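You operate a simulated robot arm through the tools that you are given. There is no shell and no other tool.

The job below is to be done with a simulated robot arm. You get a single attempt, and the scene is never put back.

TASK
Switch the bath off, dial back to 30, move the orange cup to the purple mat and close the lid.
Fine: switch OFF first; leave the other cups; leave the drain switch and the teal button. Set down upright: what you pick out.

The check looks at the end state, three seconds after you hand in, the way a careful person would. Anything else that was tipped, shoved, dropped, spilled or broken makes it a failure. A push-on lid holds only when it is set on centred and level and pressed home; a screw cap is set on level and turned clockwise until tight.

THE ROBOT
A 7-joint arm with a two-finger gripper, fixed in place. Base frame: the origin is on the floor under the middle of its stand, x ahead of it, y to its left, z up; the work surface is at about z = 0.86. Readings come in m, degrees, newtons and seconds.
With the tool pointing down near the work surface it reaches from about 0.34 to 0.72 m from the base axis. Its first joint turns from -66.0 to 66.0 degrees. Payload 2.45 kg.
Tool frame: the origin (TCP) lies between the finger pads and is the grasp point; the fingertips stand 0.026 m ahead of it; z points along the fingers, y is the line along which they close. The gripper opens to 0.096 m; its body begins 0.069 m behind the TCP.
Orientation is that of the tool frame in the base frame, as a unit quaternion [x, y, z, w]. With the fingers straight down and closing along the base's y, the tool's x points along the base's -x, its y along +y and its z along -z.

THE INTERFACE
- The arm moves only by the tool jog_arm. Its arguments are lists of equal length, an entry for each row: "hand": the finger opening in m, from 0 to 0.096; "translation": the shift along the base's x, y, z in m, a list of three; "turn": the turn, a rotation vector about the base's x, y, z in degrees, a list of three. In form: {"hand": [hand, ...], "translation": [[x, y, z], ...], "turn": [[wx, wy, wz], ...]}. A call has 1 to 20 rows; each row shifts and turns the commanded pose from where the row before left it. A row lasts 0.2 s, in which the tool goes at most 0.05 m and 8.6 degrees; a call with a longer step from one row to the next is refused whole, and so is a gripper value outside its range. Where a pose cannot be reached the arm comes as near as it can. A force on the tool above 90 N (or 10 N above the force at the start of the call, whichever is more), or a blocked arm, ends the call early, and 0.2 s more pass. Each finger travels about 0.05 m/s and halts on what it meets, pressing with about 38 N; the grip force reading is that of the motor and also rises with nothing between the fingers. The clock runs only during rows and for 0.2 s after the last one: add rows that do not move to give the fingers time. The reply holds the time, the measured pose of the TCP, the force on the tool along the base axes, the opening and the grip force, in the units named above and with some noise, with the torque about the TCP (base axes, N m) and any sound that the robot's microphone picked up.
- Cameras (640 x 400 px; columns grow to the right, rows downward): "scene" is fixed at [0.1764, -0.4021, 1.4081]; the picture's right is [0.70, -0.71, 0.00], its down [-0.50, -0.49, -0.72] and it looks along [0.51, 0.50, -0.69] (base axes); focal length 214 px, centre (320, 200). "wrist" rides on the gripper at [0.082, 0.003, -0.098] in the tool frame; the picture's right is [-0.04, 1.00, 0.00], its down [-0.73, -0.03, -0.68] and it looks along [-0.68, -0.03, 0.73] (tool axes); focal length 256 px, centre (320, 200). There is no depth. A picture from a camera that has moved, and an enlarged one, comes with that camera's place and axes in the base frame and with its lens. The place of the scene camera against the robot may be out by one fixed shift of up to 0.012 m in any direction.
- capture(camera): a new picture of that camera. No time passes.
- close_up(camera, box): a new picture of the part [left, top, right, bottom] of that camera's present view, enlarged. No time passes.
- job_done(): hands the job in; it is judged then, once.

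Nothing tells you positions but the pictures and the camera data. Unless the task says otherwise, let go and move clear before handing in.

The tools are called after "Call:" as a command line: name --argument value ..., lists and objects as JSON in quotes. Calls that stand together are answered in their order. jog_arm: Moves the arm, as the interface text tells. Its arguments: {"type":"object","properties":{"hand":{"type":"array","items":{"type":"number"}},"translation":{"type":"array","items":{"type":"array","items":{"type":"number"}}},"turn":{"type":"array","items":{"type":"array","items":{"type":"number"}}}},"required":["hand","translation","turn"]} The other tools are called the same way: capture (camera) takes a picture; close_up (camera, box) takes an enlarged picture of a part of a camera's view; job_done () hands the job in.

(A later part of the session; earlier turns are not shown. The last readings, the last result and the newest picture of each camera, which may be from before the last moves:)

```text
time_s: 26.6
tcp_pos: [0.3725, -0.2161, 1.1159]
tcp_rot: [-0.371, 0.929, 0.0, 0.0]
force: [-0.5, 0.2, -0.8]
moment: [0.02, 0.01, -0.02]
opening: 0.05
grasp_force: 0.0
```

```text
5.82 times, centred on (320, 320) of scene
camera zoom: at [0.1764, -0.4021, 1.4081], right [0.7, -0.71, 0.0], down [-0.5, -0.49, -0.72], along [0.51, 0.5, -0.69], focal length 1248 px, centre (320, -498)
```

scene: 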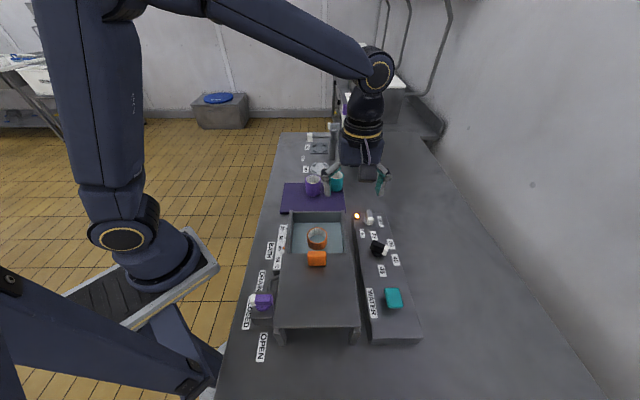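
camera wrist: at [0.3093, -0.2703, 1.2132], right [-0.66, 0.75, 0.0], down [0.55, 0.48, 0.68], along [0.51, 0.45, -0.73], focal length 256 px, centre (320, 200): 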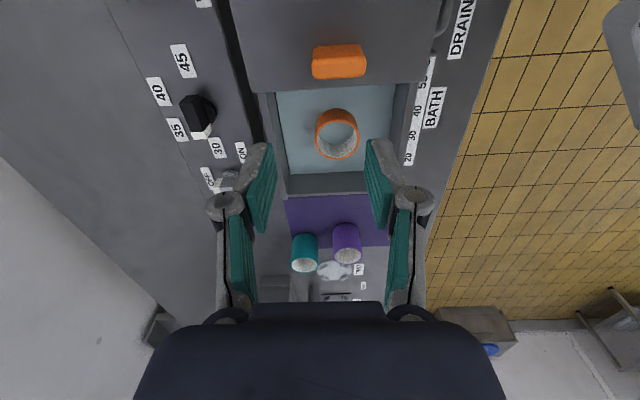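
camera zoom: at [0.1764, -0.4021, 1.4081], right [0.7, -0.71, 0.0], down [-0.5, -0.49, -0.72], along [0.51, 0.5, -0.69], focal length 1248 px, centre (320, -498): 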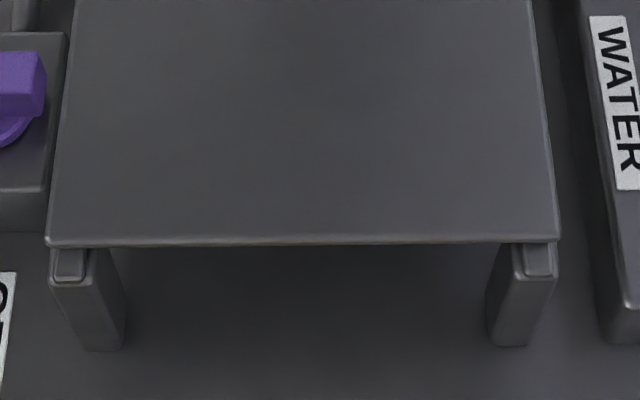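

The lid is a plate that slides on rails. Its top is at about z 0.96, its handle centre is near (0.346, -0.218), and it needs to slide about 0.155 m along the 45° direction. The orange cup's rim is centred near (0.416, -0.147) at z of about 0.928. I'll turn the wrist so the camera faces away from the handle and hover over the cup.

Call:
jog_arm --hand '[0.05, 0.05, 0.05, 0.06, 0.066, 0.066, 0.066, 0.066, 0.066, 0.066, 0.066, 0.066, 0.066, 0.066, 0.066, 0.066, 0.066, 0.066, 0.066, 0.066]' --translation '[[0.0021, 0.0033, 0], [0.0021, 0.0033, 0], [0.0021, 0.0033, 0], [0.0021, 0.0033, 0], [0.0021, 0.0033, 0], [0.0021, 0.0033, 0], [0.0021, 0.0033, 0], [0.0021, 0.0033, 0], [0.0021, 0.0033, 0], [0.0021, 0.0033, 0], [0.0021, 0.0033, 0], [0.0021, 0.0033, 0], [0.0021, 0.0033, 0], [0.0021, 0.0033, 0], [0.0021, 0.0033, 0], [0.0021, 0.0033, 0], [0.0021, 0.0033, 0], [0.0021, 0.0033, 0], [0.0021, 0.0033, 0], [0.0021, 0.0033, 0]]' --turn '[[0, 0, -8.5], [0, 0, -8.5], [0, 0, -8.5], [0, 0, -8.5], [0, 0, -8.5], [0, 0, -8.5], [0, 0, -8.5], [0, 0, -8.5], [0, 0, -8.5], [0, 0, -8.5], [0, 0, -8.5], [0, 0, -8.5], [0, 0, -8.5], [0, 0, -8.5], [0, 0, -8.5], [0, 0, -8.5], [0, 0, -8.5], [0, 0, -8.5], [0, 0, -8.5], [0, 0, -8.5]]'

Call:
jog_arm --hand '[0.066, 0.066]' --translation '[[0, 0, -0.03], [0, 0, 0]]' --turn '[[0, 0, -8.5], [0, 0, 0]]'

Call:
capture --camera "wrist"

Call:
capture --camera "scene"

```text
time_s: 30.8
tcp_pos: [0.4156, -0.1513, 1.1168]
tcp_rot: [0.894, 0.449, 0.0, 0.0]
force: [-0.2, -0.4, -0.4]
moment: [-0.02, -0.02, -0.01]
opening: 0.066
grasp_force: 0.1
```

```text
time_s: 31.4
tcp_pos: [0.4157, -0.1522, 1.0864]
tcp_rot: [0.924, 0.383, 0.0, 0.001]
force: [0.3, 0.0, -0.2]
moment: [0.0, -0.01, -0.05]
opening: 0.0661
grasp_force: 0.1
```

```text
taken
camera wrist: at [0.4747, -0.0973, 1.1828], right [0.68, -0.74, 0.0], down [-0.54, -0.5, 0.68], along [-0.5, -0.46, -0.73], focal length 256 px, centre (320, 200)
```

wrist: 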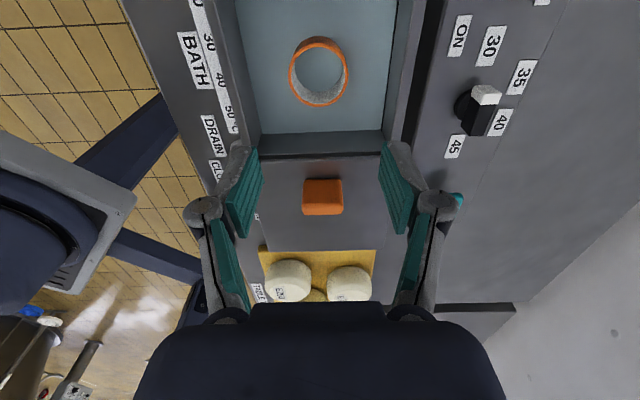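

```text
taken
```

scene: 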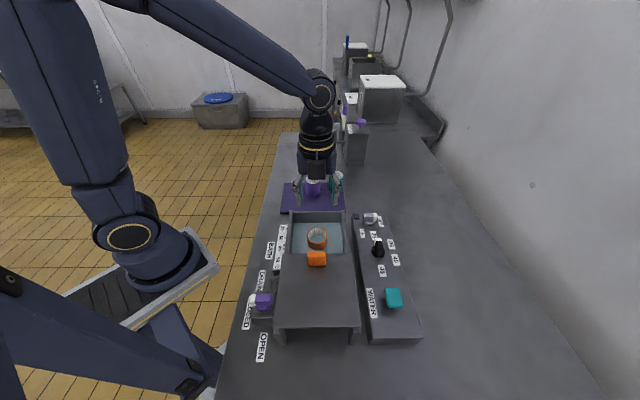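

Call:
close_up --camera "wrist" --box '[230, 0, 420, 160]'

Call:
close_up --camera "wrist" --box '[270, 20, 370, 120]'

```text
2.50 times, centred on (325, 80) of wrist
camera zoom: at [0.4747, -0.0973, 1.1828], right [0.68, -0.74, 0.0], down [-0.54, -0.5, 0.68], along [-0.5, -0.46, -0.73], focal length 640 px, centre (308, 500)
```

zoom: 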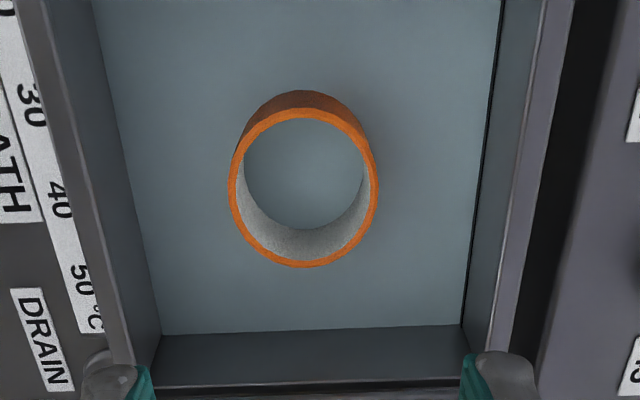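

```text
4.00 times, centred on (320, 70) of wrist
camera zoom: at [0.4747, -0.0973, 1.1828], right [0.68, -0.74, 0.0], down [-0.54, -0.5, 0.68], along [-0.5, -0.46, -0.73], focal length 1024 px, centre (320, 720)
```

zoom: 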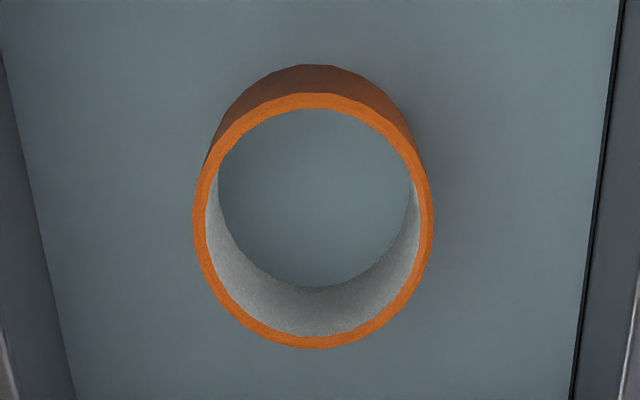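

The cup rim centre from here is about (0.417, -0.148), with the water level inside and outside near z 0.897. The fingers fit with over 1 cm to each wall, so I'll trim and lower gently around the rim.

Call:
jog_arm --hand '[0.068, 0.068, 0.068, 0.068, 0.068, 0.068]' --translation '[[0.0013, 0.0044, 0], [0, 0, -0.035], [0, 0, -0.035], [0, 0, -0.03], [0, 0, -0.02], [0, 0, 0]]' --turn '[[0, 0, 0], [0, 0, 0], [0, 0, 0], [0, 0, 0], [0, 0, 0], [0, 0, 0]]'

Call:
capture --camera "wrist"

Call:
close_up --camera "scene" --box '[260, 170, 380, 270]'

```text
time_s: 32.8
tcp_pos: [0.4157, -0.1471, 0.9682]
tcp_rot: [0.924, 0.382, 0.0, 0.0]
force: [-0.8, -0.8, -0.3]
moment: [0.0, 0.03, 0.02]
opening: 0.0677
grasp_force: 0.0
```

```text
taken
camera wrist: at [0.4752, -0.0917, 1.0641], right [0.68, -0.74, 0.0], down [-0.54, -0.5, 0.68], along [-0.5, -0.46, -0.73], focal length 256 px, centre (320, 200)
```

wrist: 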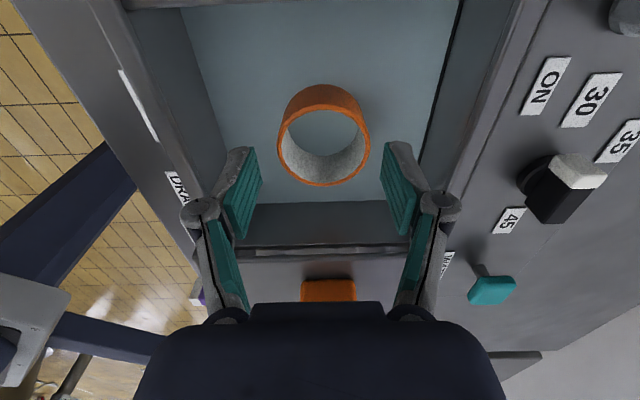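

```text
4.00 times, centred on (320, 220) of scene
camera zoom: at [0.1764, -0.4021, 1.4081], right [0.7, -0.71, 0.0], down [-0.5, -0.49, -0.72], along [0.51, 0.5, -0.69], focal length 858 px, centre (320, 120)
```

zoom: 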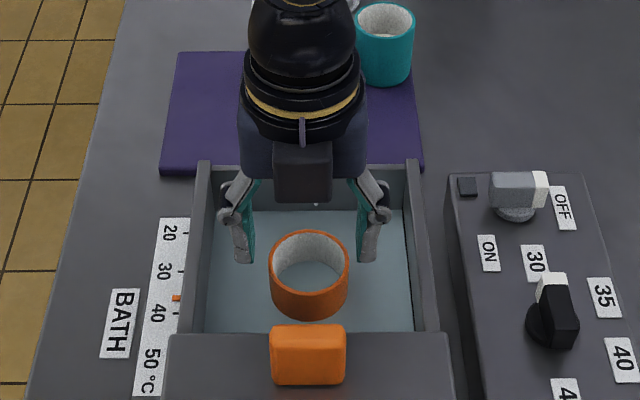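

Still clear on both sides. Final small trim, down to grip height, then close.

Call:
jog_arm --hand '[0.068, 0.068, 0.068, 0.068]' --translation '[[0.0022, 0.0, 0], [0, 0, -0.02], [0, 0, -0.018], [0, 0, 0]]' --turn '[[0, 0, 0], [0, 0, 0], [0, 0, 0], [0, 0, 0]]'

Call:
capture --camera "wrist"

```text
time_s: 33.8
tcp_pos: [0.4182, -0.1467, 0.93]
tcp_rot: [0.924, 0.383, 0.0, 0.001]
force: [0.1, 0.4, -0.1]
moment: [0.0, 0.06, -0.03]
opening: 0.0679
grasp_force: 0.1
```

```text
taken
camera wrist: at [0.4776, -0.0906, 1.0266], right [0.68, -0.73, 0.0], down [-0.54, -0.5, 0.68], along [-0.5, -0.46, -0.73], focal length 256 px, centre (320, 200)
```

wrist: 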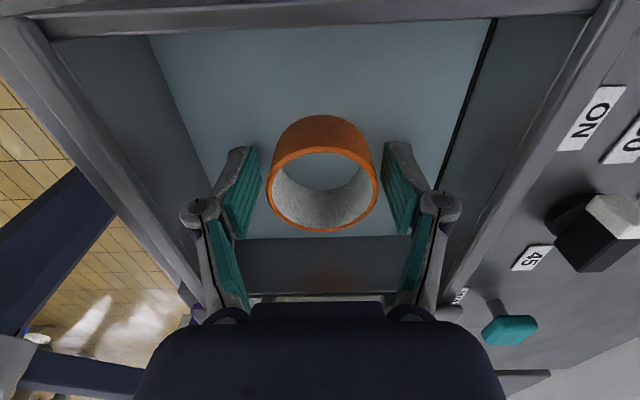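

The rim is centred between the fingers. Closing on the cup.

Call:
jog_arm --hand '[0.064, 0.06, 0.056, 0.052, 0.05, 0.05, 0.05]' --translation '[[0, 0, -0.003], [0, 0, 0], [0, 0, 0], [0, 0, 0], [0, 0, 0], [0, 0, 0], [0, 0, 0]]' --turn '[[0, 0, 0], [0, 0, 0], [0, 0, 0], [0, 0, 0], [0, 0, 0], [0, 0, 0], [0, 0, 0]]'

Call:
capture --camera "wrist"

```text
time_s: 35.4
tcp_pos: [0.4176, -0.1452, 0.9272]
tcp_rot: [0.924, 0.383, 0.0, 0.0]
force: [0.0, -0.6, 3.8]
moment: [-0.02, 0.03, 0.01]
opening: 0.0538
grasp_force: 37.8
```

```text
taken
camera wrist: at [0.4775, -0.0908, 1.0233], right [0.68, -0.74, 0.0], down [-0.54, -0.5, 0.68], along [-0.5, -0.46, -0.73], focal length 256 px, centre (320, 200)
```

wrist: 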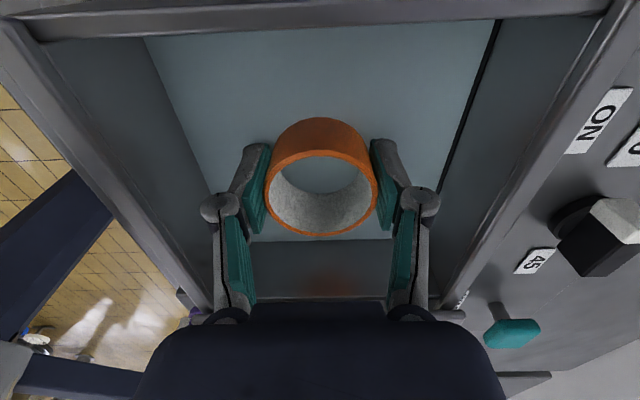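

The cup is gripped. Lifting slowly straight up.

Call:
jog_arm --hand '[0.05, 0.05, 0.05, 0.05, 0.05, 0.05, 0.05, 0.05, 0.05, 0.05, 0.05, 0.05]' --translation '[[0, 0, 0.004], [0, 0, 0.008], [0, 0, 0.012], [0, 0, 0.015], [0, 0, 0.018], [0, 0, 0.018], [0, 0, 0.018], [0, 0, 0.018], [0, 0, 0.015], [0, 0, 0.01], [0, 0, 0.005], [0, 0, 0]]' --turn '[[0, 0, 0], [0, 0, 0], [0, 0, 0], [0, 0, 0], [0, 0, 0], [0, 0, 0], [0, 0, 0], [0, 0, 0], [0, 0, 0], [0, 0, 0], [0, 0, 0], [0, 0, 0]]'

Call:
capture --camera "wrist"

Call:
capture --camera "scene"

```text
time_s: 38.0
tcp_pos: [0.4197, -0.1469, 1.0674]
tcp_rot: [0.924, 0.382, 0.0, 0.0]
force: [0.6, 0.0, -1.0]
moment: [0.03, 0.02, -0.03]
opening: 0.0539
grasp_force: 38.0
```

```text
taken
camera wrist: at [0.4779, -0.0911, 1.1637], right [0.68, -0.74, 0.0], down [-0.54, -0.5, 0.68], along [-0.5, -0.46, -0.73], focal length 256 px, centre (320, 200)
```

wrist: 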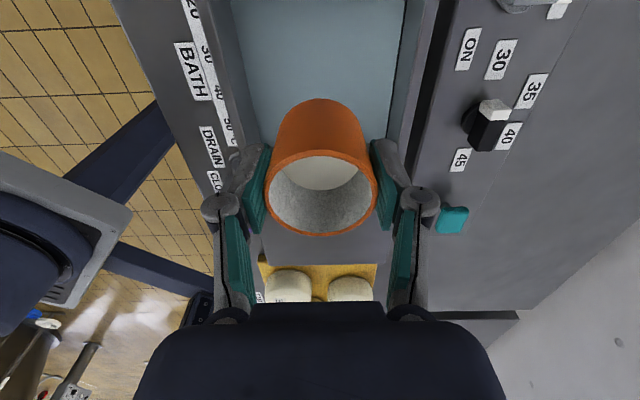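

```text
taken
```

scene: 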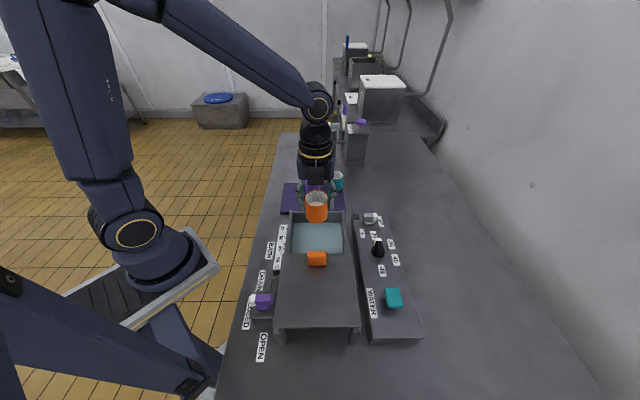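

The cup is up, upright and empty inside. I'll measure its lower edge before carrying it.

Call:
close_up --camera "scene" --box '[280, 160, 360, 230]'

Call:
close_up --camera "wrist" --box '[240, 80, 400, 250]'

```text
5.71 times, centred on (320, 195) of scene
camera zoom: at [0.1764, -0.4021, 1.4081], right [0.7, -0.71, 0.0], down [-0.5, -0.49, -0.72], along [0.51, 0.5, -0.69], focal length 1226 px, centre (320, 229)
```

zoom: 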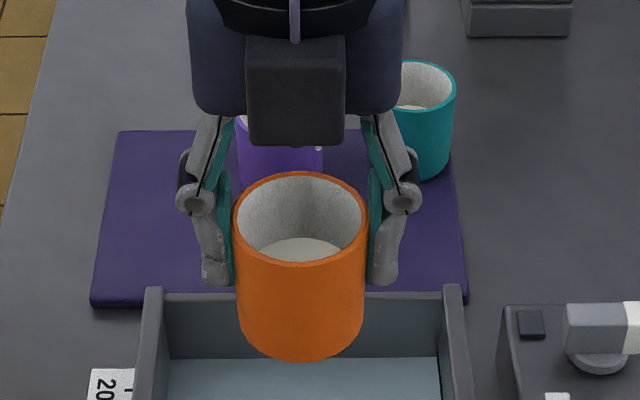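

```text
2.35 times, centred on (320, 165) of wrist
camera zoom: at [0.4779, -0.0911, 1.1637], right [0.68, -0.74, 0.0], down [-0.54, -0.5, 0.68], along [-0.5, -0.46, -0.73], focal length 602 px, centre (320, 282)
```

zoom: 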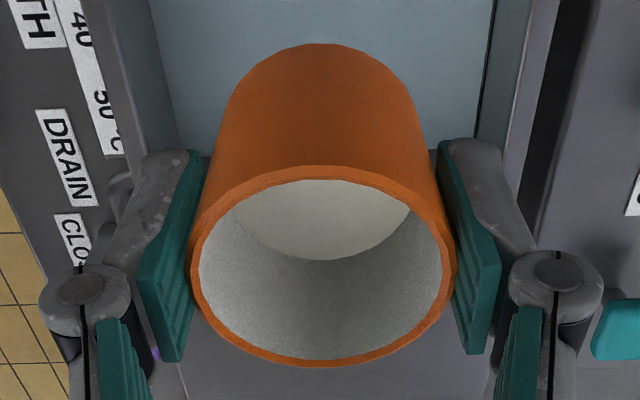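

The cup is about 5 to 6 cm tall and held upright. I'll carry it slowly to the free left part of the purple mat, near (0.503, 0.058), turning the wrist so the fingers end up clear of the purple cup.

Call:
jog_arm --hand '[0.05, 0.05, 0.05, 0.05, 0.05, 0.05, 0.05, 0.05, 0.05, 0.05, 0.05, 0.05, 0.05, 0.05]' --translation '[[0.003, 0.007, 0.003], [0.005, 0.013, 0.003], [0.007, 0.017, 0], [0.007, 0.017, 0], [0.007, 0.018, 0], [0.007, 0.018, 0], [0.008, 0.018, 0], [0.008, 0.018, 0], [0.008, 0.018, 0], [0.008, 0.018, 0], [0.007, 0.018, 0], [0.005, 0.015, 0], [0.003, 0.01, 0], [0, 0, 0]]' --turn '[[0, 0, 4], [0, 0, 6], [0, 0, 7], [0, 0, 7], [0, 0, 8], [0, 0, 8], [0, 0, 8], [0, 0, 8], [0, 0, 8], [0, 0, 8], [0, 0, 7], [0, 0, 6], [0, 0, 4], [0, 0, 1]]'

Call:
capture --camera "wrist"

Call:
capture --camera "scene"

Call:
close_up --camera "scene" --box '[265, 130, 375, 225]'

```text
time_s: 41.0
tcp_pos: [0.5028, 0.0565, 1.0734]
tcp_rot: [0.383, 0.924, 0.0, 0.0]
force: [0.8, 0.2, -1.1]
moment: [0.01, -0.02, 0.0]
opening: 0.0536
grasp_force: 37.4
```

```text
taken
camera wrist: at [0.4455, 0.1169, 1.1698], right [0.73, 0.68, 0.0], down [0.5, -0.54, 0.68], along [0.46, -0.5, -0.73], focal length 256 px, centre (320, 200)
```

wrist: 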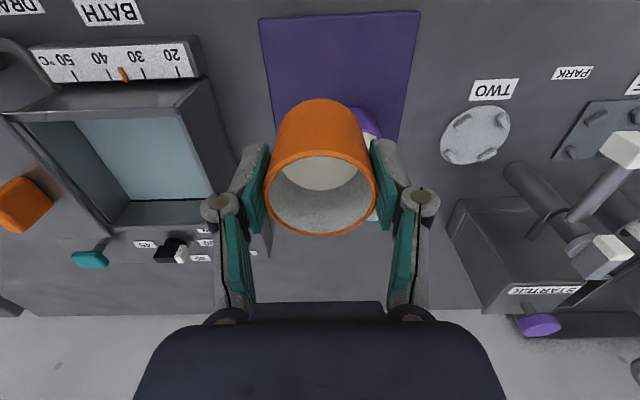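

```text
taken
```

scene: 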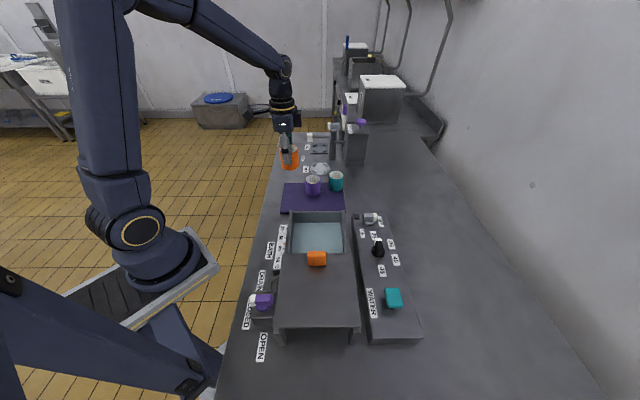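

```text
4.21 times, centred on (320, 178) of scene
camera zoom: at [0.1765, -0.4021, 1.4081], right [0.7, -0.71, 0.0], down [-0.5, -0.49, -0.72], along [0.51, 0.5, -0.69], focal length 903 px, centre (320, 295)
```

zoom: 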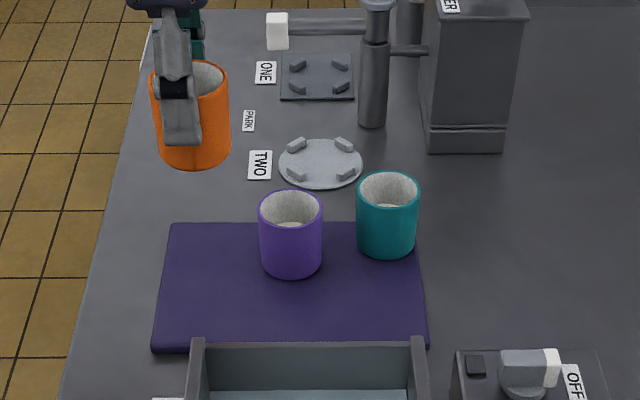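

Positions agree: the cup is over the free left part of the mat, about 8 cm from the purple cup. Lowering to just above the mat.

Call:
jog_arm --hand '[0.05, 0.05, 0.05, 0.05, 0.05, 0.05, 0.05, 0.05, 0.05, 0.05]' --translation '[[0, 0.001, -0.01], [0, 0, -0.018], [0, 0, -0.02], [0, 0, -0.02], [0, 0, -0.02], [0, 0, -0.02], [0, 0, -0.018], [0, 0, -0.01], [0, 0, -0.007], [0, 0, 0]]' --turn '[[0, 0, 0], [0, 0, 0], [0, 0, 0], [0, 0, 0], [0, 0, 0], [0, 0, 0], [0, 0, 0], [0, 0, 0], [0, 0, 0], [0, 0, 0]]'

Call:
close_up --camera "scene" --box '[265, 130, 375, 225]'

Call:
capture --camera "wrist"

```text
time_s: 43.2
tcp_pos: [0.5037, 0.0592, 0.9298]
tcp_rot: [0.383, 0.924, 0.0, 0.0]
force: [-0.1, -0.6, -1.4]
moment: [0.05, 0.0, 0.04]
opening: 0.054
grasp_force: 38.1
```

```text
4.21 times, centred on (320, 178) of scene
camera zoom: at [0.1764, -0.4021, 1.4081], right [0.7, -0.71, 0.0], down [-0.5, -0.49, -0.72], along [0.51, 0.5, -0.69], focal length 903 px, centre (320, 295)
```

zoom: 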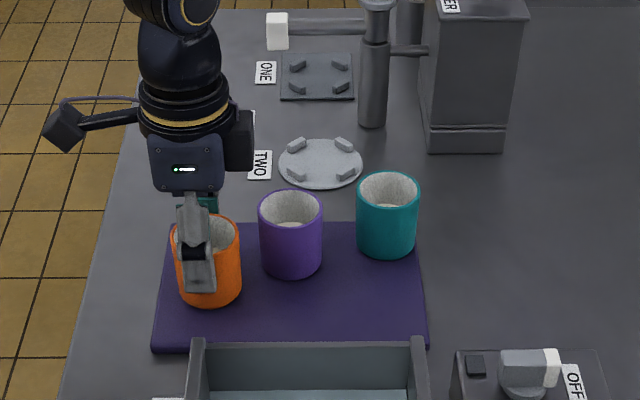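

```text
taken
camera wrist: at [0.4463, 0.1191, 1.0263], right [0.74, 0.68, 0.0], down [0.5, -0.54, 0.68], along [0.46, -0.5, -0.73], focal length 256 px, centre (320, 200)
```

wrist: 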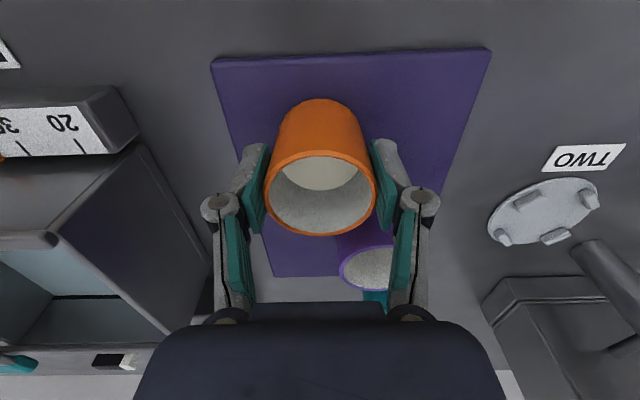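

The cup is just above the mat with good margins. I'll go down in small steps and feel for contact.

Call:
jog_arm --hand '[0.05, 0.05, 0.05]' --translation '[[0, 0, -0.004], [0, 0, -0.004], [0, 0, 0]]' --turn '[[0, 0, 0], [0, 0, 0], [0, 0, 0]]'

Call:
jog_arm --hand '[0.05, 0.05]' --translation '[[0, 0, -0.003], [0, 0, 0]]' --turn '[[0, 0, 0], [0, 0, 0]]'

Call:
jog_arm --hand '[0.05, 0.05]' --translation '[[0, 0, -0.0025], [0, 0, 0]]' --turn '[[0, 0, 0], [0, 0, 0]]'

```text
time_s: 44.0
tcp_pos: [0.503, 0.0587, 0.9227]
tcp_rot: [0.383, 0.924, 0.0, 0.0]
force: [-1.1, -0.2, 21.8]
moment: [-0.09, -0.01, -0.12]
opening: 0.0537
grasp_force: 38.6
```

```text
time_s: 44.6
tcp_pos: [0.504, 0.0596, 0.9197]
tcp_rot: [0.382, 0.924, 0.0, 0.001]
force: [3.6, -1.2, 21.4]
moment: [-0.07, -0.14, -0.03]
opening: 0.0534
grasp_force: 37.9
```

```text
time_s: 45.2
tcp_pos: [0.5027, 0.0587, 0.9176]
tcp_rot: [0.384, 0.924, 0.0, 0.001]
force: [4.9, -3.1, 21.4]
moment: [-0.12, -0.2, 0.0]
opening: 0.0533
grasp_force: 37.8
```

The cup touched the mat at about z 0.922 and is seated. I'll relieve the down-force, then open gently.

Call:
jog_arm --hand '[0.05, 0.05]' --translation '[[0, 0, 0.001], [0, 0, 0]]' --turn '[[0, 0, 0], [0, 0, 0]]'

Call:
jog_arm --hand '[0.054, 0.058, 0.063, 0.068, 0.072, 0.075, 0.075]' --translation '[[0, 0, 0], [0, 0, 0], [0, 0, 0], [0, 0, 0], [0, 0, 0], [0, 0, 0], [0, 0, 0]]' --turn '[[0, 0, 0], [0, 0, 0], [0, 0, 0], [0, 0, 0], [0, 0, 0], [0, 0, 0], [0, 0, 0]]'

Call:
capture --camera "wrist"

Call:
close_up --camera "scene" --box '[265, 130, 375, 225]'

```text
time_s: 45.8
tcp_pos: [0.5007, 0.0586, 0.9173]
tcp_rot: [0.383, 0.924, 0.0, -0.001]
force: [1.9, 0.1, 3.7]
moment: [0.11, -0.16, -0.02]
opening: 0.0532
grasp_force: 38.1
```

```text
time_s: 47.4
tcp_pos: [0.5025, 0.0594, 0.9174]
tcp_rot: [0.382, 0.924, 0.0, 0.001]
force: [0.2, 0.0, 0.2]
moment: [-0.01, 0.02, 0.03]
opening: 0.075
grasp_force: 0.1
```

```text
taken
camera wrist: at [0.4459, 0.1193, 1.0144], right [0.74, 0.68, 0.0], down [0.5, -0.54, 0.68], along [0.46, -0.5, -0.73], focal length 256 px, centre (320, 200)
```

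wrist: 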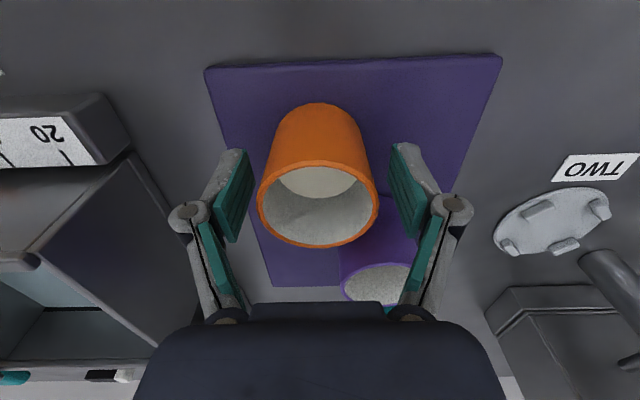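

```text
4.21 times, centred on (320, 178) of scene
camera zoom: at [0.1764, -0.4021, 1.4081], right [0.7, -0.71, 0.0], down [-0.5, -0.49, -0.72], along [0.51, 0.5, -0.69], focal length 903 px, centre (320, 295)
```

zoom: 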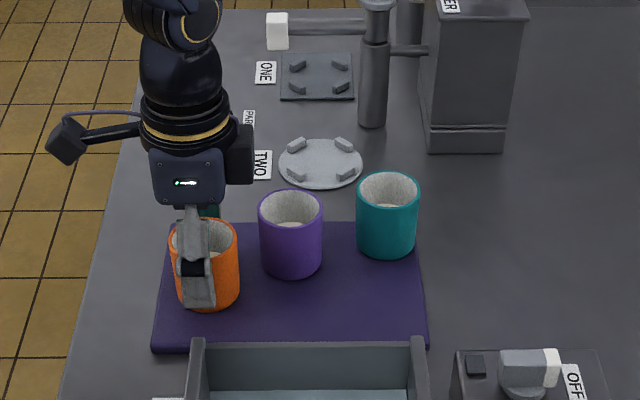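

The cup stands upright on the mat. Rising straight up, clear of it.

Call:
jog_arm --hand '[0.08, 0.08, 0.08, 0.08, 0.08, 0.08, 0.08]' --translation '[[0, 0, 0], [0, 0, 0.01], [0, 0, 0.02], [0, 0, 0.03], [0, 0, 0.04], [0, 0, 0.04], [0, 0, 0.02]]' --turn '[[0, 0, 0], [0, 0, 0], [0, 0, 0], [0, 0, 0], [0, 0, 0], [0, 0, 0], [0, 0, 0]]'

Call:
capture --camera "wrist"

Call:
close_up --camera "scene" --box '[265, 130, 375, 225]'

```text
time_s: 49.0
tcp_pos: [0.4997, 0.0608, 1.0782]
tcp_rot: [0.384, 0.924, -0.001, -0.001]
force: [-0.5, -0.2, 0.0]
moment: [0.03, 0.0, 0.04]
opening: 0.0801
grasp_force: 0.0
```

```text
taken
camera wrist: at [0.4439, 0.1199, 1.1749], right [0.74, 0.68, 0.0], down [0.5, -0.54, 0.68], along [0.46, -0.5, -0.73], focal length 256 px, centre (320, 200)
```

wrist: 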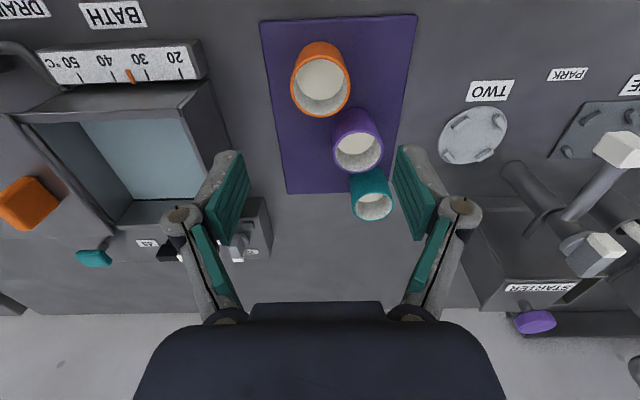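

```text
4.21 times, centred on (320, 178) of scene
camera zoom: at [0.1764, -0.4021, 1.4081], right [0.7, -0.71, 0.0], down [-0.5, -0.49, -0.72], along [0.51, 0.5, -0.69], focal length 903 px, centre (320, 295)
```

zoom: 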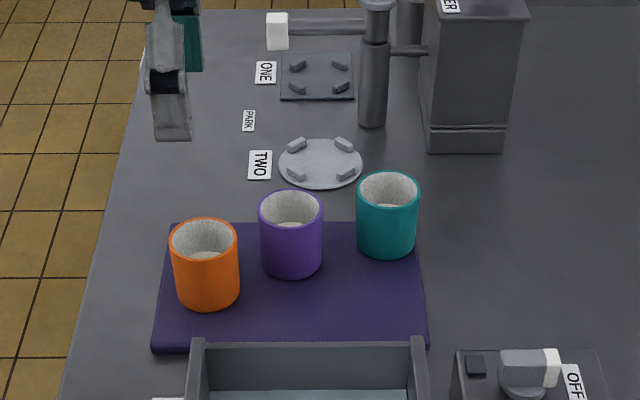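

The orange cup is upright on the purple mat and the others are untouched. Now the lid: I'll move above its orange handle with the fingers set to close along the slide direction.

Call:
jog_arm --hand '[0.08, 0.08, 0.07, 0.06, 0.05, 0.05, 0.05, 0.05, 0.05, 0.05]' --translation '[[-0.01, -0.015, 0.01], [-0.018, -0.033, 0.01], [-0.018, -0.033, 0], [-0.018, -0.033, 0], [-0.018, -0.033, 0], [-0.018, -0.033, 0], [-0.018, -0.033, 0], [-0.018, -0.033, 0], [-0.018, -0.033, 0], [0, 0, 0]]' --turn '[[0, 0, 0], [0, 0, 0], [0, 0, 0], [0, 0, 0], [0, 0, 0], [0, 0, 0], [0, 0, 0], [0, 0, 0], [0, 0, 0], [0, 0, 0]]'

Call:
capture --camera "wrist"

Call:
capture --camera "scene"

```text
time_s: 51.2
tcp_pos: [0.3484, -0.2213, 1.0983]
tcp_rot: [0.383, 0.924, 0.0, 0.0]
force: [0.8, -0.6, 0.3]
moment: [0.02, 0.0, 0.01]
opening: 0.0498
grasp_force: 0.0
```

```text
taken
camera wrist: at [0.2925, -0.1605, 1.1949], right [0.73, 0.68, 0.0], down [0.5, -0.54, 0.68], along [0.46, -0.5, -0.73], focal length 256 px, centre (320, 200)
```

wrist: 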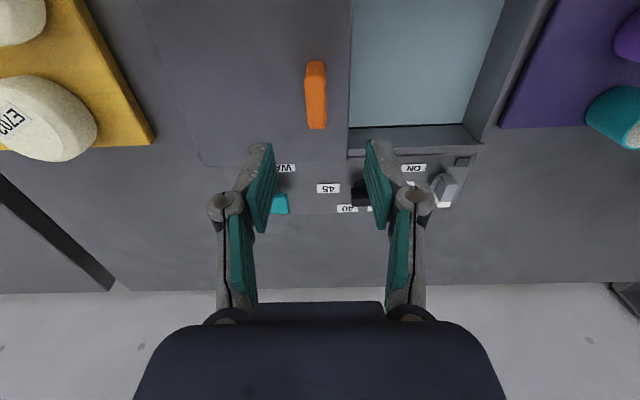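

```text
taken
```

scene: 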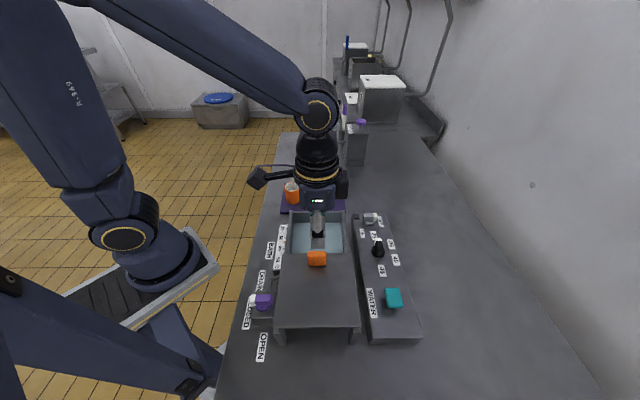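

Call:
close_up --camera "wrist" --box '[260, 40, 380, 150]'

Call:
close_up --camera "wrist" --box '[130, 0, 560, 230]'

```text
3.64 times, centred on (320, 95) of wrist
camera zoom: at [0.2925, -0.1605, 1.1949], right [0.73, 0.68, 0.0], down [0.5, -0.54, 0.68], along [0.46, -0.5, -0.73], focal length 931 px, centre (320, 582)
```

zoom: 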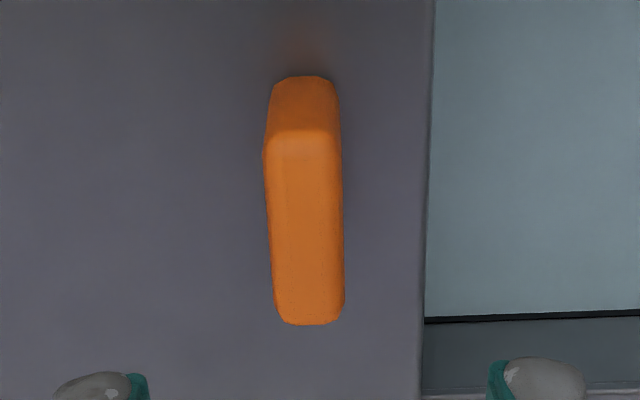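

```text
1.49 times, centred on (345, 115) of wrist
camera zoom: at [0.2925, -0.1605, 1.1949], right [0.73, 0.68, 0.0], down [0.5, -0.54, 0.68], along [0.46, -0.5, -0.73], focal length 381 px, centre (283, 326)
```

zoom: 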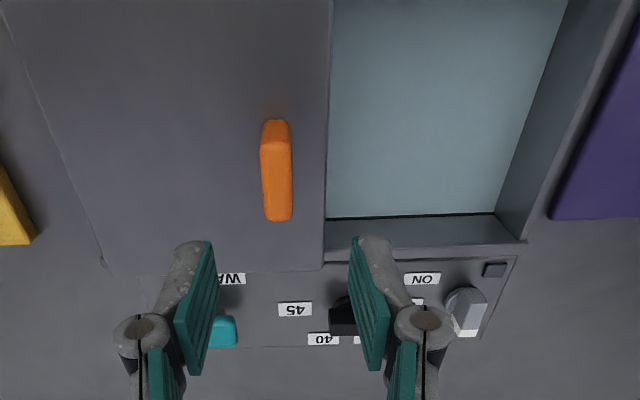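

The handle is centred at about (0.345, -0.223), 17 mm thick, with its top near z 0.995. I'll lower the fingers around it, staying above the lid plate.

Call:
jog_arm --hand '[0.05, 0.05, 0.05, 0.05, 0.05, 0.05]' --translation '[[-0.0032, -0.0015, 0], [0, 0, -0.035], [0, 0, -0.03], [0, 0, -0.025], [0, 0, -0.0125], [0, 0, 0]]' --turn '[[0, 0, 0], [0, 0, 0], [0, 0, 0], [0, 0, 0], [0, 0, 0], [0, 0, 0]]'

Call:
capture --camera "wrist"

Call:
close_up --camera "scene" --box '[260, 190, 380, 290]'

```text
time_s: 52.6
tcp_pos: [0.3445, -0.223, 0.9962]
tcp_rot: [0.383, 0.924, 0.0, 0.0]
force: [0.0, -0.3, 0.4]
moment: [0.0, 0.0, 0.0]
opening: 0.0497
grasp_force: 0.1
```

```text
taken
camera wrist: at [0.2882, -0.1626, 1.0917], right [0.73, 0.68, 0.0], down [0.5, -0.54, 0.68], along [0.46, -0.5, -0.73], focal length 256 px, centre (320, 200)
```

wrist: 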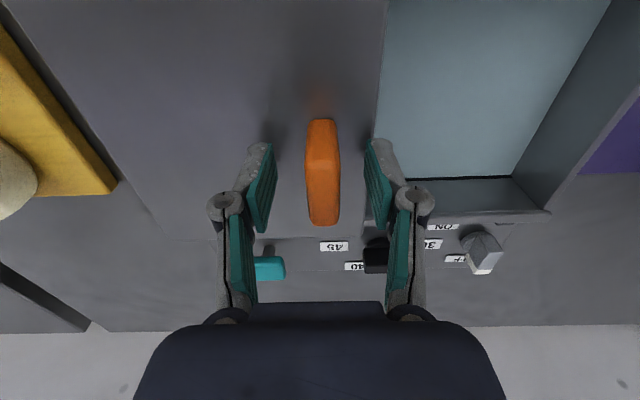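

```text
4.00 times, centred on (320, 240) of scene
camera zoom: at [0.1764, -0.4021, 1.4081], right [0.7, -0.71, 0.0], down [-0.5, -0.49, -0.72], along [0.51, 0.5, -0.69], focal length 858 px, centre (320, 40)
```

zoom: 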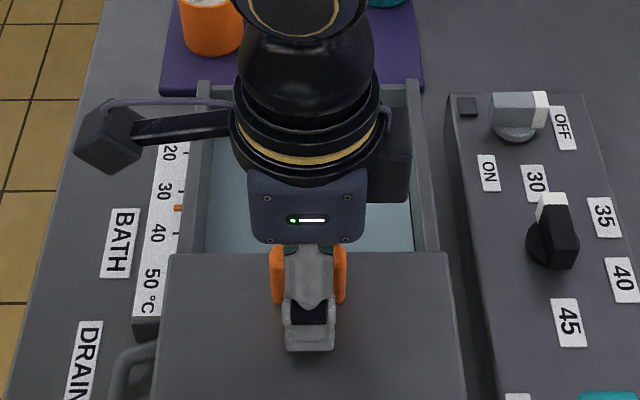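

The handle is between the fingers and the tips are clear of the plate. Gripping it.

Call:
jog_arm --hand '[0.035, 0.02, 0.01, 0.008, 0.008]' --translation '[[0, 0, 0], [0, 0, 0], [0, 0, 0], [0, 0, 0], [0, 0, 0]]' --turn '[[0, 0, 0], [0, 0, 0], [0, 0, 0], [0, 0, 0], [0, 0, 0]]'

```text
time_s: 53.8
tcp_pos: [0.3469, -0.2208, 0.9957]
tcp_rot: [0.382, 0.924, 0.001, 0.0]
force: [12.3, 11.4, -5.0]
moment: [0.12, -0.48, -0.07]
opening: 0.0159
grasp_force: 41.3
```

Gripped. I'll slide along the 45° direction, a short bit first to see the resistance.

Call:
jog_arm --hand '[0.008, 0.008, 0.008, 0.008]' --translation '[[0.003, 0.003, 0], [0.005, 0.005, 0], [0.006, 0.006, 0], [0, 0, 0]]' --turn '[[0, 0, 0], [0, 0, 0], [0, 0, 0], [0, 0, 0]]'

Call:
close_up --camera "scene" --box '[250, 190, 390, 350]'

```text
time_s: 54.8
tcp_pos: [0.3583, -0.2075, 0.9963]
tcp_rot: [0.383, 0.924, 0.0, 0.001]
force: [0.1, -4.5, 13.1]
moment: [0.57, 0.6, -0.05]
opening: 0.0158
grasp_force: 41.5
```

```text
2.50 times, centred on (320, 270) of scene
camera zoom: at [0.1764, -0.4021, 1.4081], right [0.7, -0.71, 0.0], down [-0.5, -0.49, -0.72], along [0.51, 0.5, -0.69], focal length 536 px, centre (320, 25)
```

zoom: 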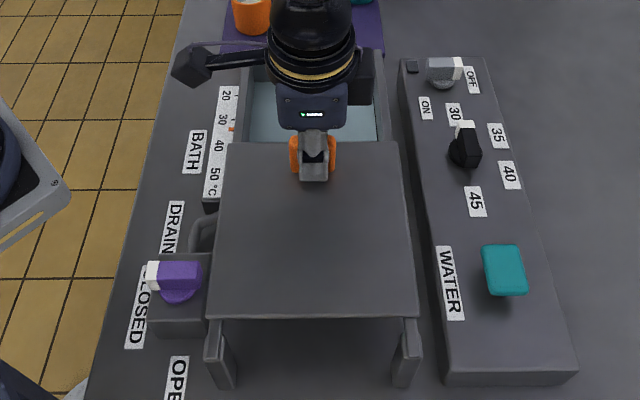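

The lid slides freely on its rails. I'll continue most of the way in even steps.

Call:
jog_arm --hand '[0.008, 0.008, 0.008, 0.008, 0.008, 0.008, 0.008]' --translation '[[0.006, 0.006, 0], [0.009, 0.009, 0], [0.009, 0.009, 0], [0.009, 0.009, 0], [0.009, 0.009, 0], [0.008, 0.008, 0], [0, 0, 0]]' --turn '[[0, 0, 0], [0, 0, 0], [0, 0, 0], [0, 0, 0], [0, 0, 0], [0, 0, 0], [0, 0, 0]]'

Call:
close_up --camera "scene" --box '[250, 170, 390, 330]'

Call:
capture --camera "wrist"

```text
time_s: 56.4
tcp_pos: [0.4094, -0.1589, 0.996]
tcp_rot: [0.383, 0.924, -0.001, 0.001]
force: [10.0, -11.8, -19.2]
moment: [-0.26, -0.2, 0.02]
opening: 0.0158
grasp_force: 41.5
```

```text
2.50 times, centred on (320, 250) of scene
camera zoom: at [0.177, -0.4025, 1.4079], right [0.7, -0.71, 0.0], down [-0.5, -0.48, -0.72], along [0.51, 0.5, -0.69], focal length 536 px, centre (320, 75)
```

zoom: 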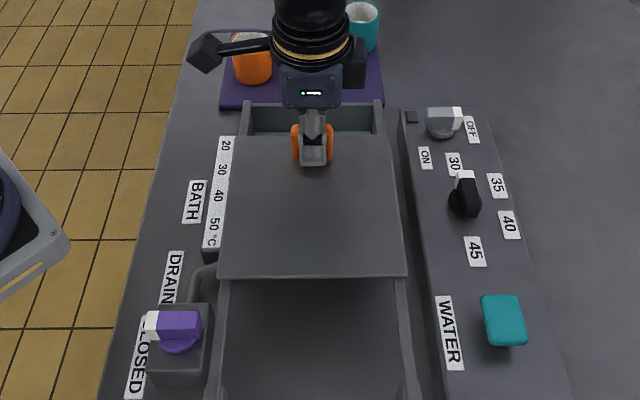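

```text
taken
camera wrist: at [0.3529, -0.0976, 1.0919], right [0.74, 0.68, 0.0], down [0.5, -0.54, 0.68], along [0.46, -0.5, -0.73], focal length 256 px, centre (320, 200)
```

wrist: 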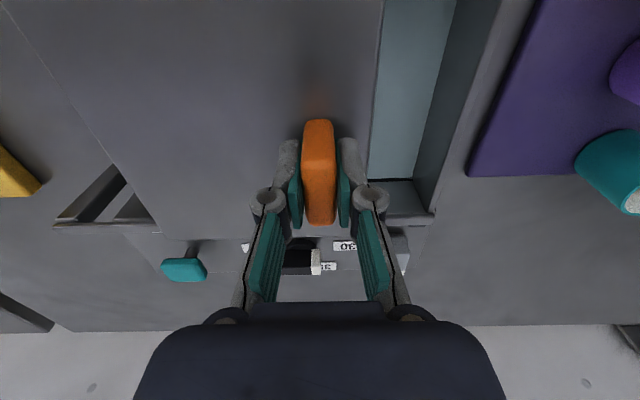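

About 6 to 7 cm remains. I'll continue with a slight sideways trim to follow the rails.

Call:
jog_arm --hand '[0.008, 0.008, 0.008, 0.008, 0.008, 0.008]' --translation '[[0.006, 0.004, -0.0005], [0.008, 0.0075, 0], [0.008, 0.0078, 0], [0.008, 0.0078, 0], [0.004, 0.0038, 0], [0, 0, 0]]' --turn '[[0, 0, 0], [0, 0, 0], [0, 0, 0], [0, 0, 0], [0, 0, 0], [0, 0, 0]]'

Call:
close_up --camera "scene" --box '[260, 170, 380, 250]'

Call:
capture --camera "wrist"

```text
time_s: 57.8
tcp_pos: [0.4414, -0.1251, 0.9947]
tcp_rot: [0.382, 0.924, 0.0, -0.001]
force: [-5.5, 4.0, 21.0]
moment: [0.57, 0.58, 0.04]
opening: 0.0156
grasp_force: 41.6
```

```text
5.00 times, centred on (320, 210) of scene
camera zoom: at [0.176, -0.4019, 1.4083], right [0.7, -0.71, 0.0], down [-0.5, -0.49, -0.72], along [0.51, 0.5, -0.69], focal length 1072 px, centre (320, 150)
```

zoom: 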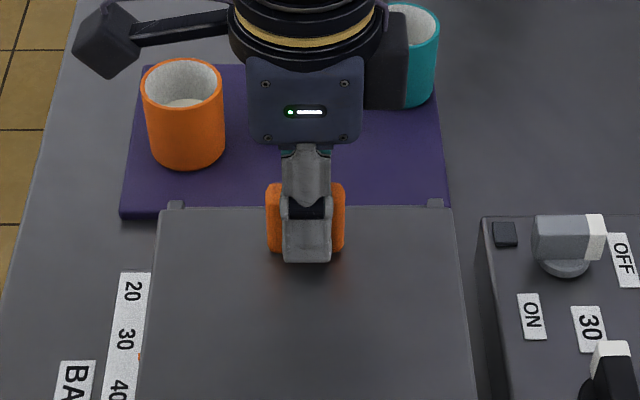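

```text
taken
camera wrist: at [0.3855, -0.0654, 1.092], right [0.74, 0.68, 0.0], down [0.5, -0.54, 0.68], along [0.46, -0.5, -0.73], focal length 256 px, centre (320, 200)
```

wrist: 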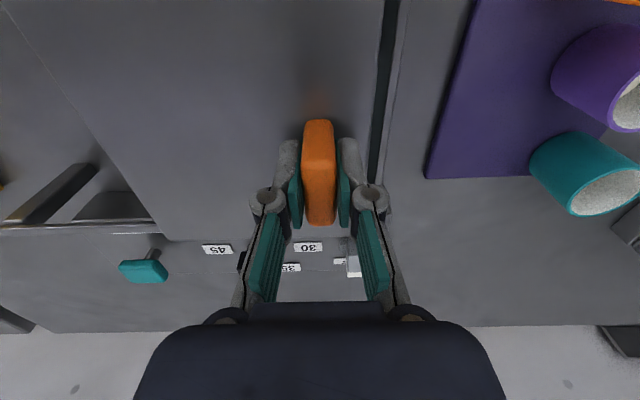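

Nearly shut: a thin gap remains before the far wall. I'll look closer.

Call:
close_up --camera "wrist" --box '[340, 0, 440, 200]'

Call:
close_up --camera "scene" --box '[280, 195, 360, 235]'

```text
2.00 times, centred on (390, 100) of wrist
camera zoom: at [0.3855, -0.0654, 1.092], right [0.74, 0.68, 0.0], down [0.5, -0.54, 0.68], along [0.46, -0.5, -0.73], focal length 512 px, centre (180, 400)
```

zoom: 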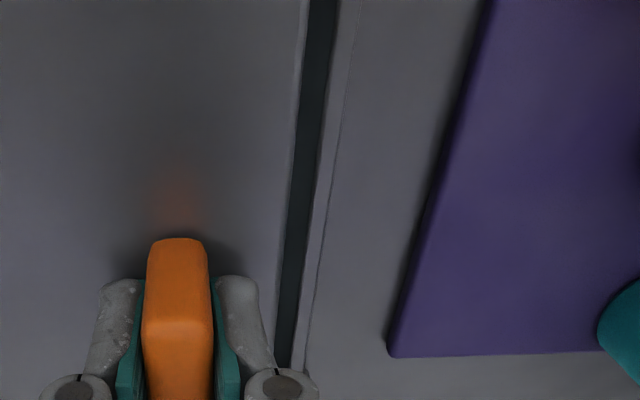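

```text
8.00 times, centred on (320, 215) of scene
camera zoom: at [0.176, -0.4019, 1.4083], right [0.7, -0.71, 0.0], down [-0.5, -0.49, -0.72], along [0.51, 0.5, -0.69], focal length 1716 px, centre (320, 80)
```

zoom: 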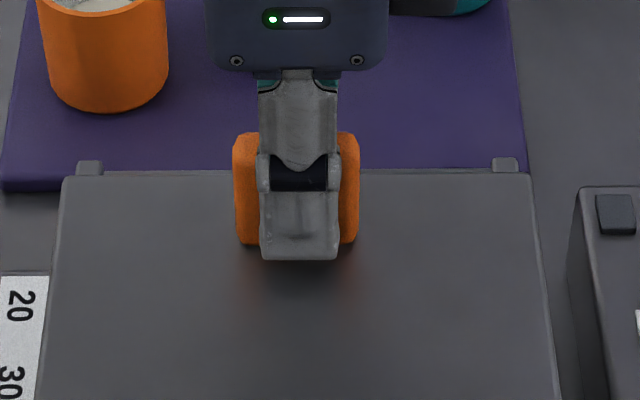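

I'll nudge forward in small steps and watch for the stop.

Call:
jog_arm --hand '[0.008, 0.008, 0.008]' --translation '[[0.003, 0.003, 0.0005], [0.003, 0.003, 0], [0, 0, 0]]' --turn '[[0, 0, 0], [0, 0, 0], [0, 0, 0]]'

Call:
jog_arm --hand '[0.008, 0.008]' --translation '[[0.003, 0.003, 0], [0, 0, 0]]' --turn '[[0, 0, 0], [0, 0, 0]]'

Call:
close_up --camera "wrist" --box '[340, 0, 440, 200]'

Call:
close_up --camera "scene" --box '[280, 195, 360, 235]'

```text
time_s: 58.6
tcp_pos: [0.4471, -0.1188, 0.9963]
tcp_rot: [0.383, 0.924, 0.0, -0.001]
force: [-7.8, 7.2, 7.2]
moment: [-0.25, -0.26, -0.1]
opening: 0.0159
grasp_force: 41.8
```

```text
time_s: 59.2
tcp_pos: [0.452, -0.1164, 0.9951]
tcp_rot: [0.382, 0.924, 0.001, -0.001]
force: [-10.9, 13.6, 15.0]
moment: [0.06, -0.01, 0.0]
opening: 0.0156
grasp_force: 41.6
```

```text
2.00 times, centred on (390, 100) of wrist
camera zoom: at [0.3945, -0.0565, 1.092], right [0.73, 0.68, 0.0], down [0.5, -0.54, 0.68], along [0.46, -0.5, -0.74], focal length 512 px, centre (180, 400)
```

zoom: 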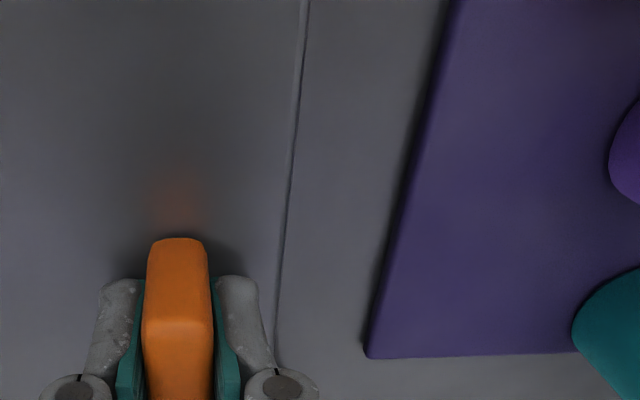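

```text
8.00 times, centred on (320, 215) of scene
camera zoom: at [0.1759, -0.4016, 1.4083], right [0.7, -0.71, 0.0], down [-0.5, -0.49, -0.72], along [0.52, 0.5, -0.69], focal length 1716 px, centre (320, 80)
```

zoom: 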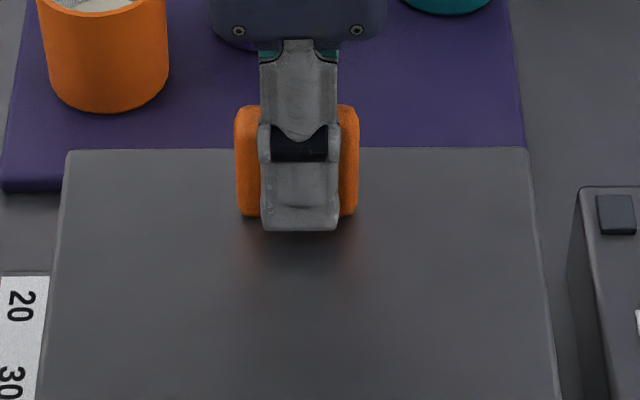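

The opening is now covered. I'll press on gently for any end stop, with a small side trim.

Call:
jog_arm --hand '[0.008, 0.008, 0.008]' --translation '[[0.001, 0.003, 0.0005], [0.0005, 0.0005, 0], [0, 0, 0]]' --turn '[[0, 0, 0], [0, 0, 0], [0, 0, 0]]'

Call:
close_up --camera "wrist" --box '[340, 0, 440, 200]'

```text
time_s: 60.0
tcp_pos: [0.4521, -0.1147, 0.994]
tcp_rot: [0.383, 0.924, -0.001, 0.0]
force: [-9.4, -4.1, 2.1]
moment: [0.13, 0.47, 0.08]
opening: 0.0159
grasp_force: 41.3
```

```text
2.00 times, centred on (390, 100) of wrist
camera zoom: at [0.3957, -0.055, 1.0917], right [0.74, 0.68, 0.0], down [0.5, -0.54, 0.68], along [0.46, -0.5, -0.73], focal length 512 px, centre (180, 400)
```

zoom: 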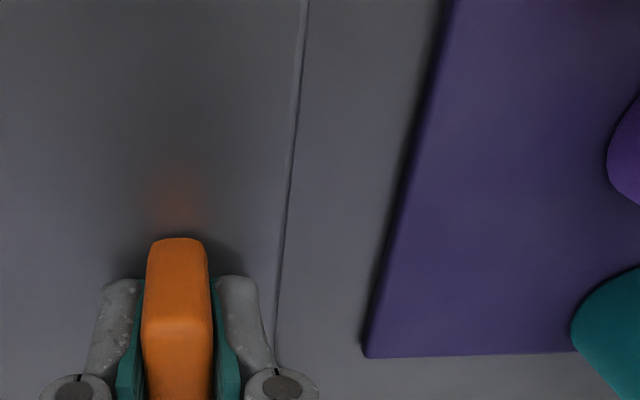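

Call:
jog_arm --hand '[0.008, 0.008]' --translation '[[0.002, 0.002, 0], [0, 0, 0]]' --turn '[[0, 0, 0], [0, 0, 0]]'

Call:
close_up --camera "wrist" --box '[340, 0, 440, 200]'

```text
time_s: 60.6
tcp_pos: [0.4516, -0.1151, 0.9956]
tcp_rot: [0.384, 0.923, -0.002, -0.002]
force: [-28.2, -20.4, 7.9]
moment: [-1.13, 0.1, 0.13]
opening: 0.0154
grasp_force: 41.9
```

```text
2.00 times, centred on (390, 100) of wrist
camera zoom: at [0.3964, -0.0546, 1.0918], right [0.74, 0.68, 0.0], down [0.5, -0.54, 0.68], along [0.46, -0.5, -0.73], focal length 512 px, centre (180, 400)
```

zoom: 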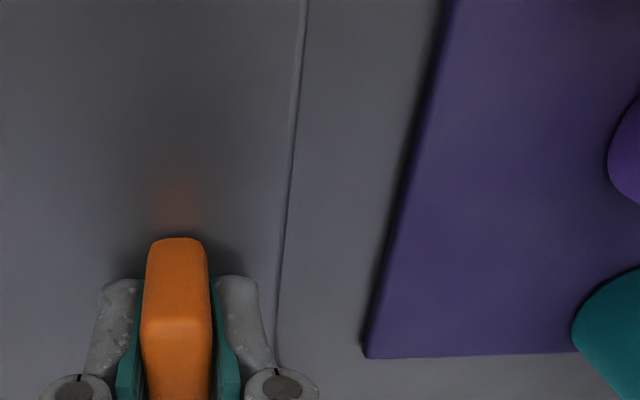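

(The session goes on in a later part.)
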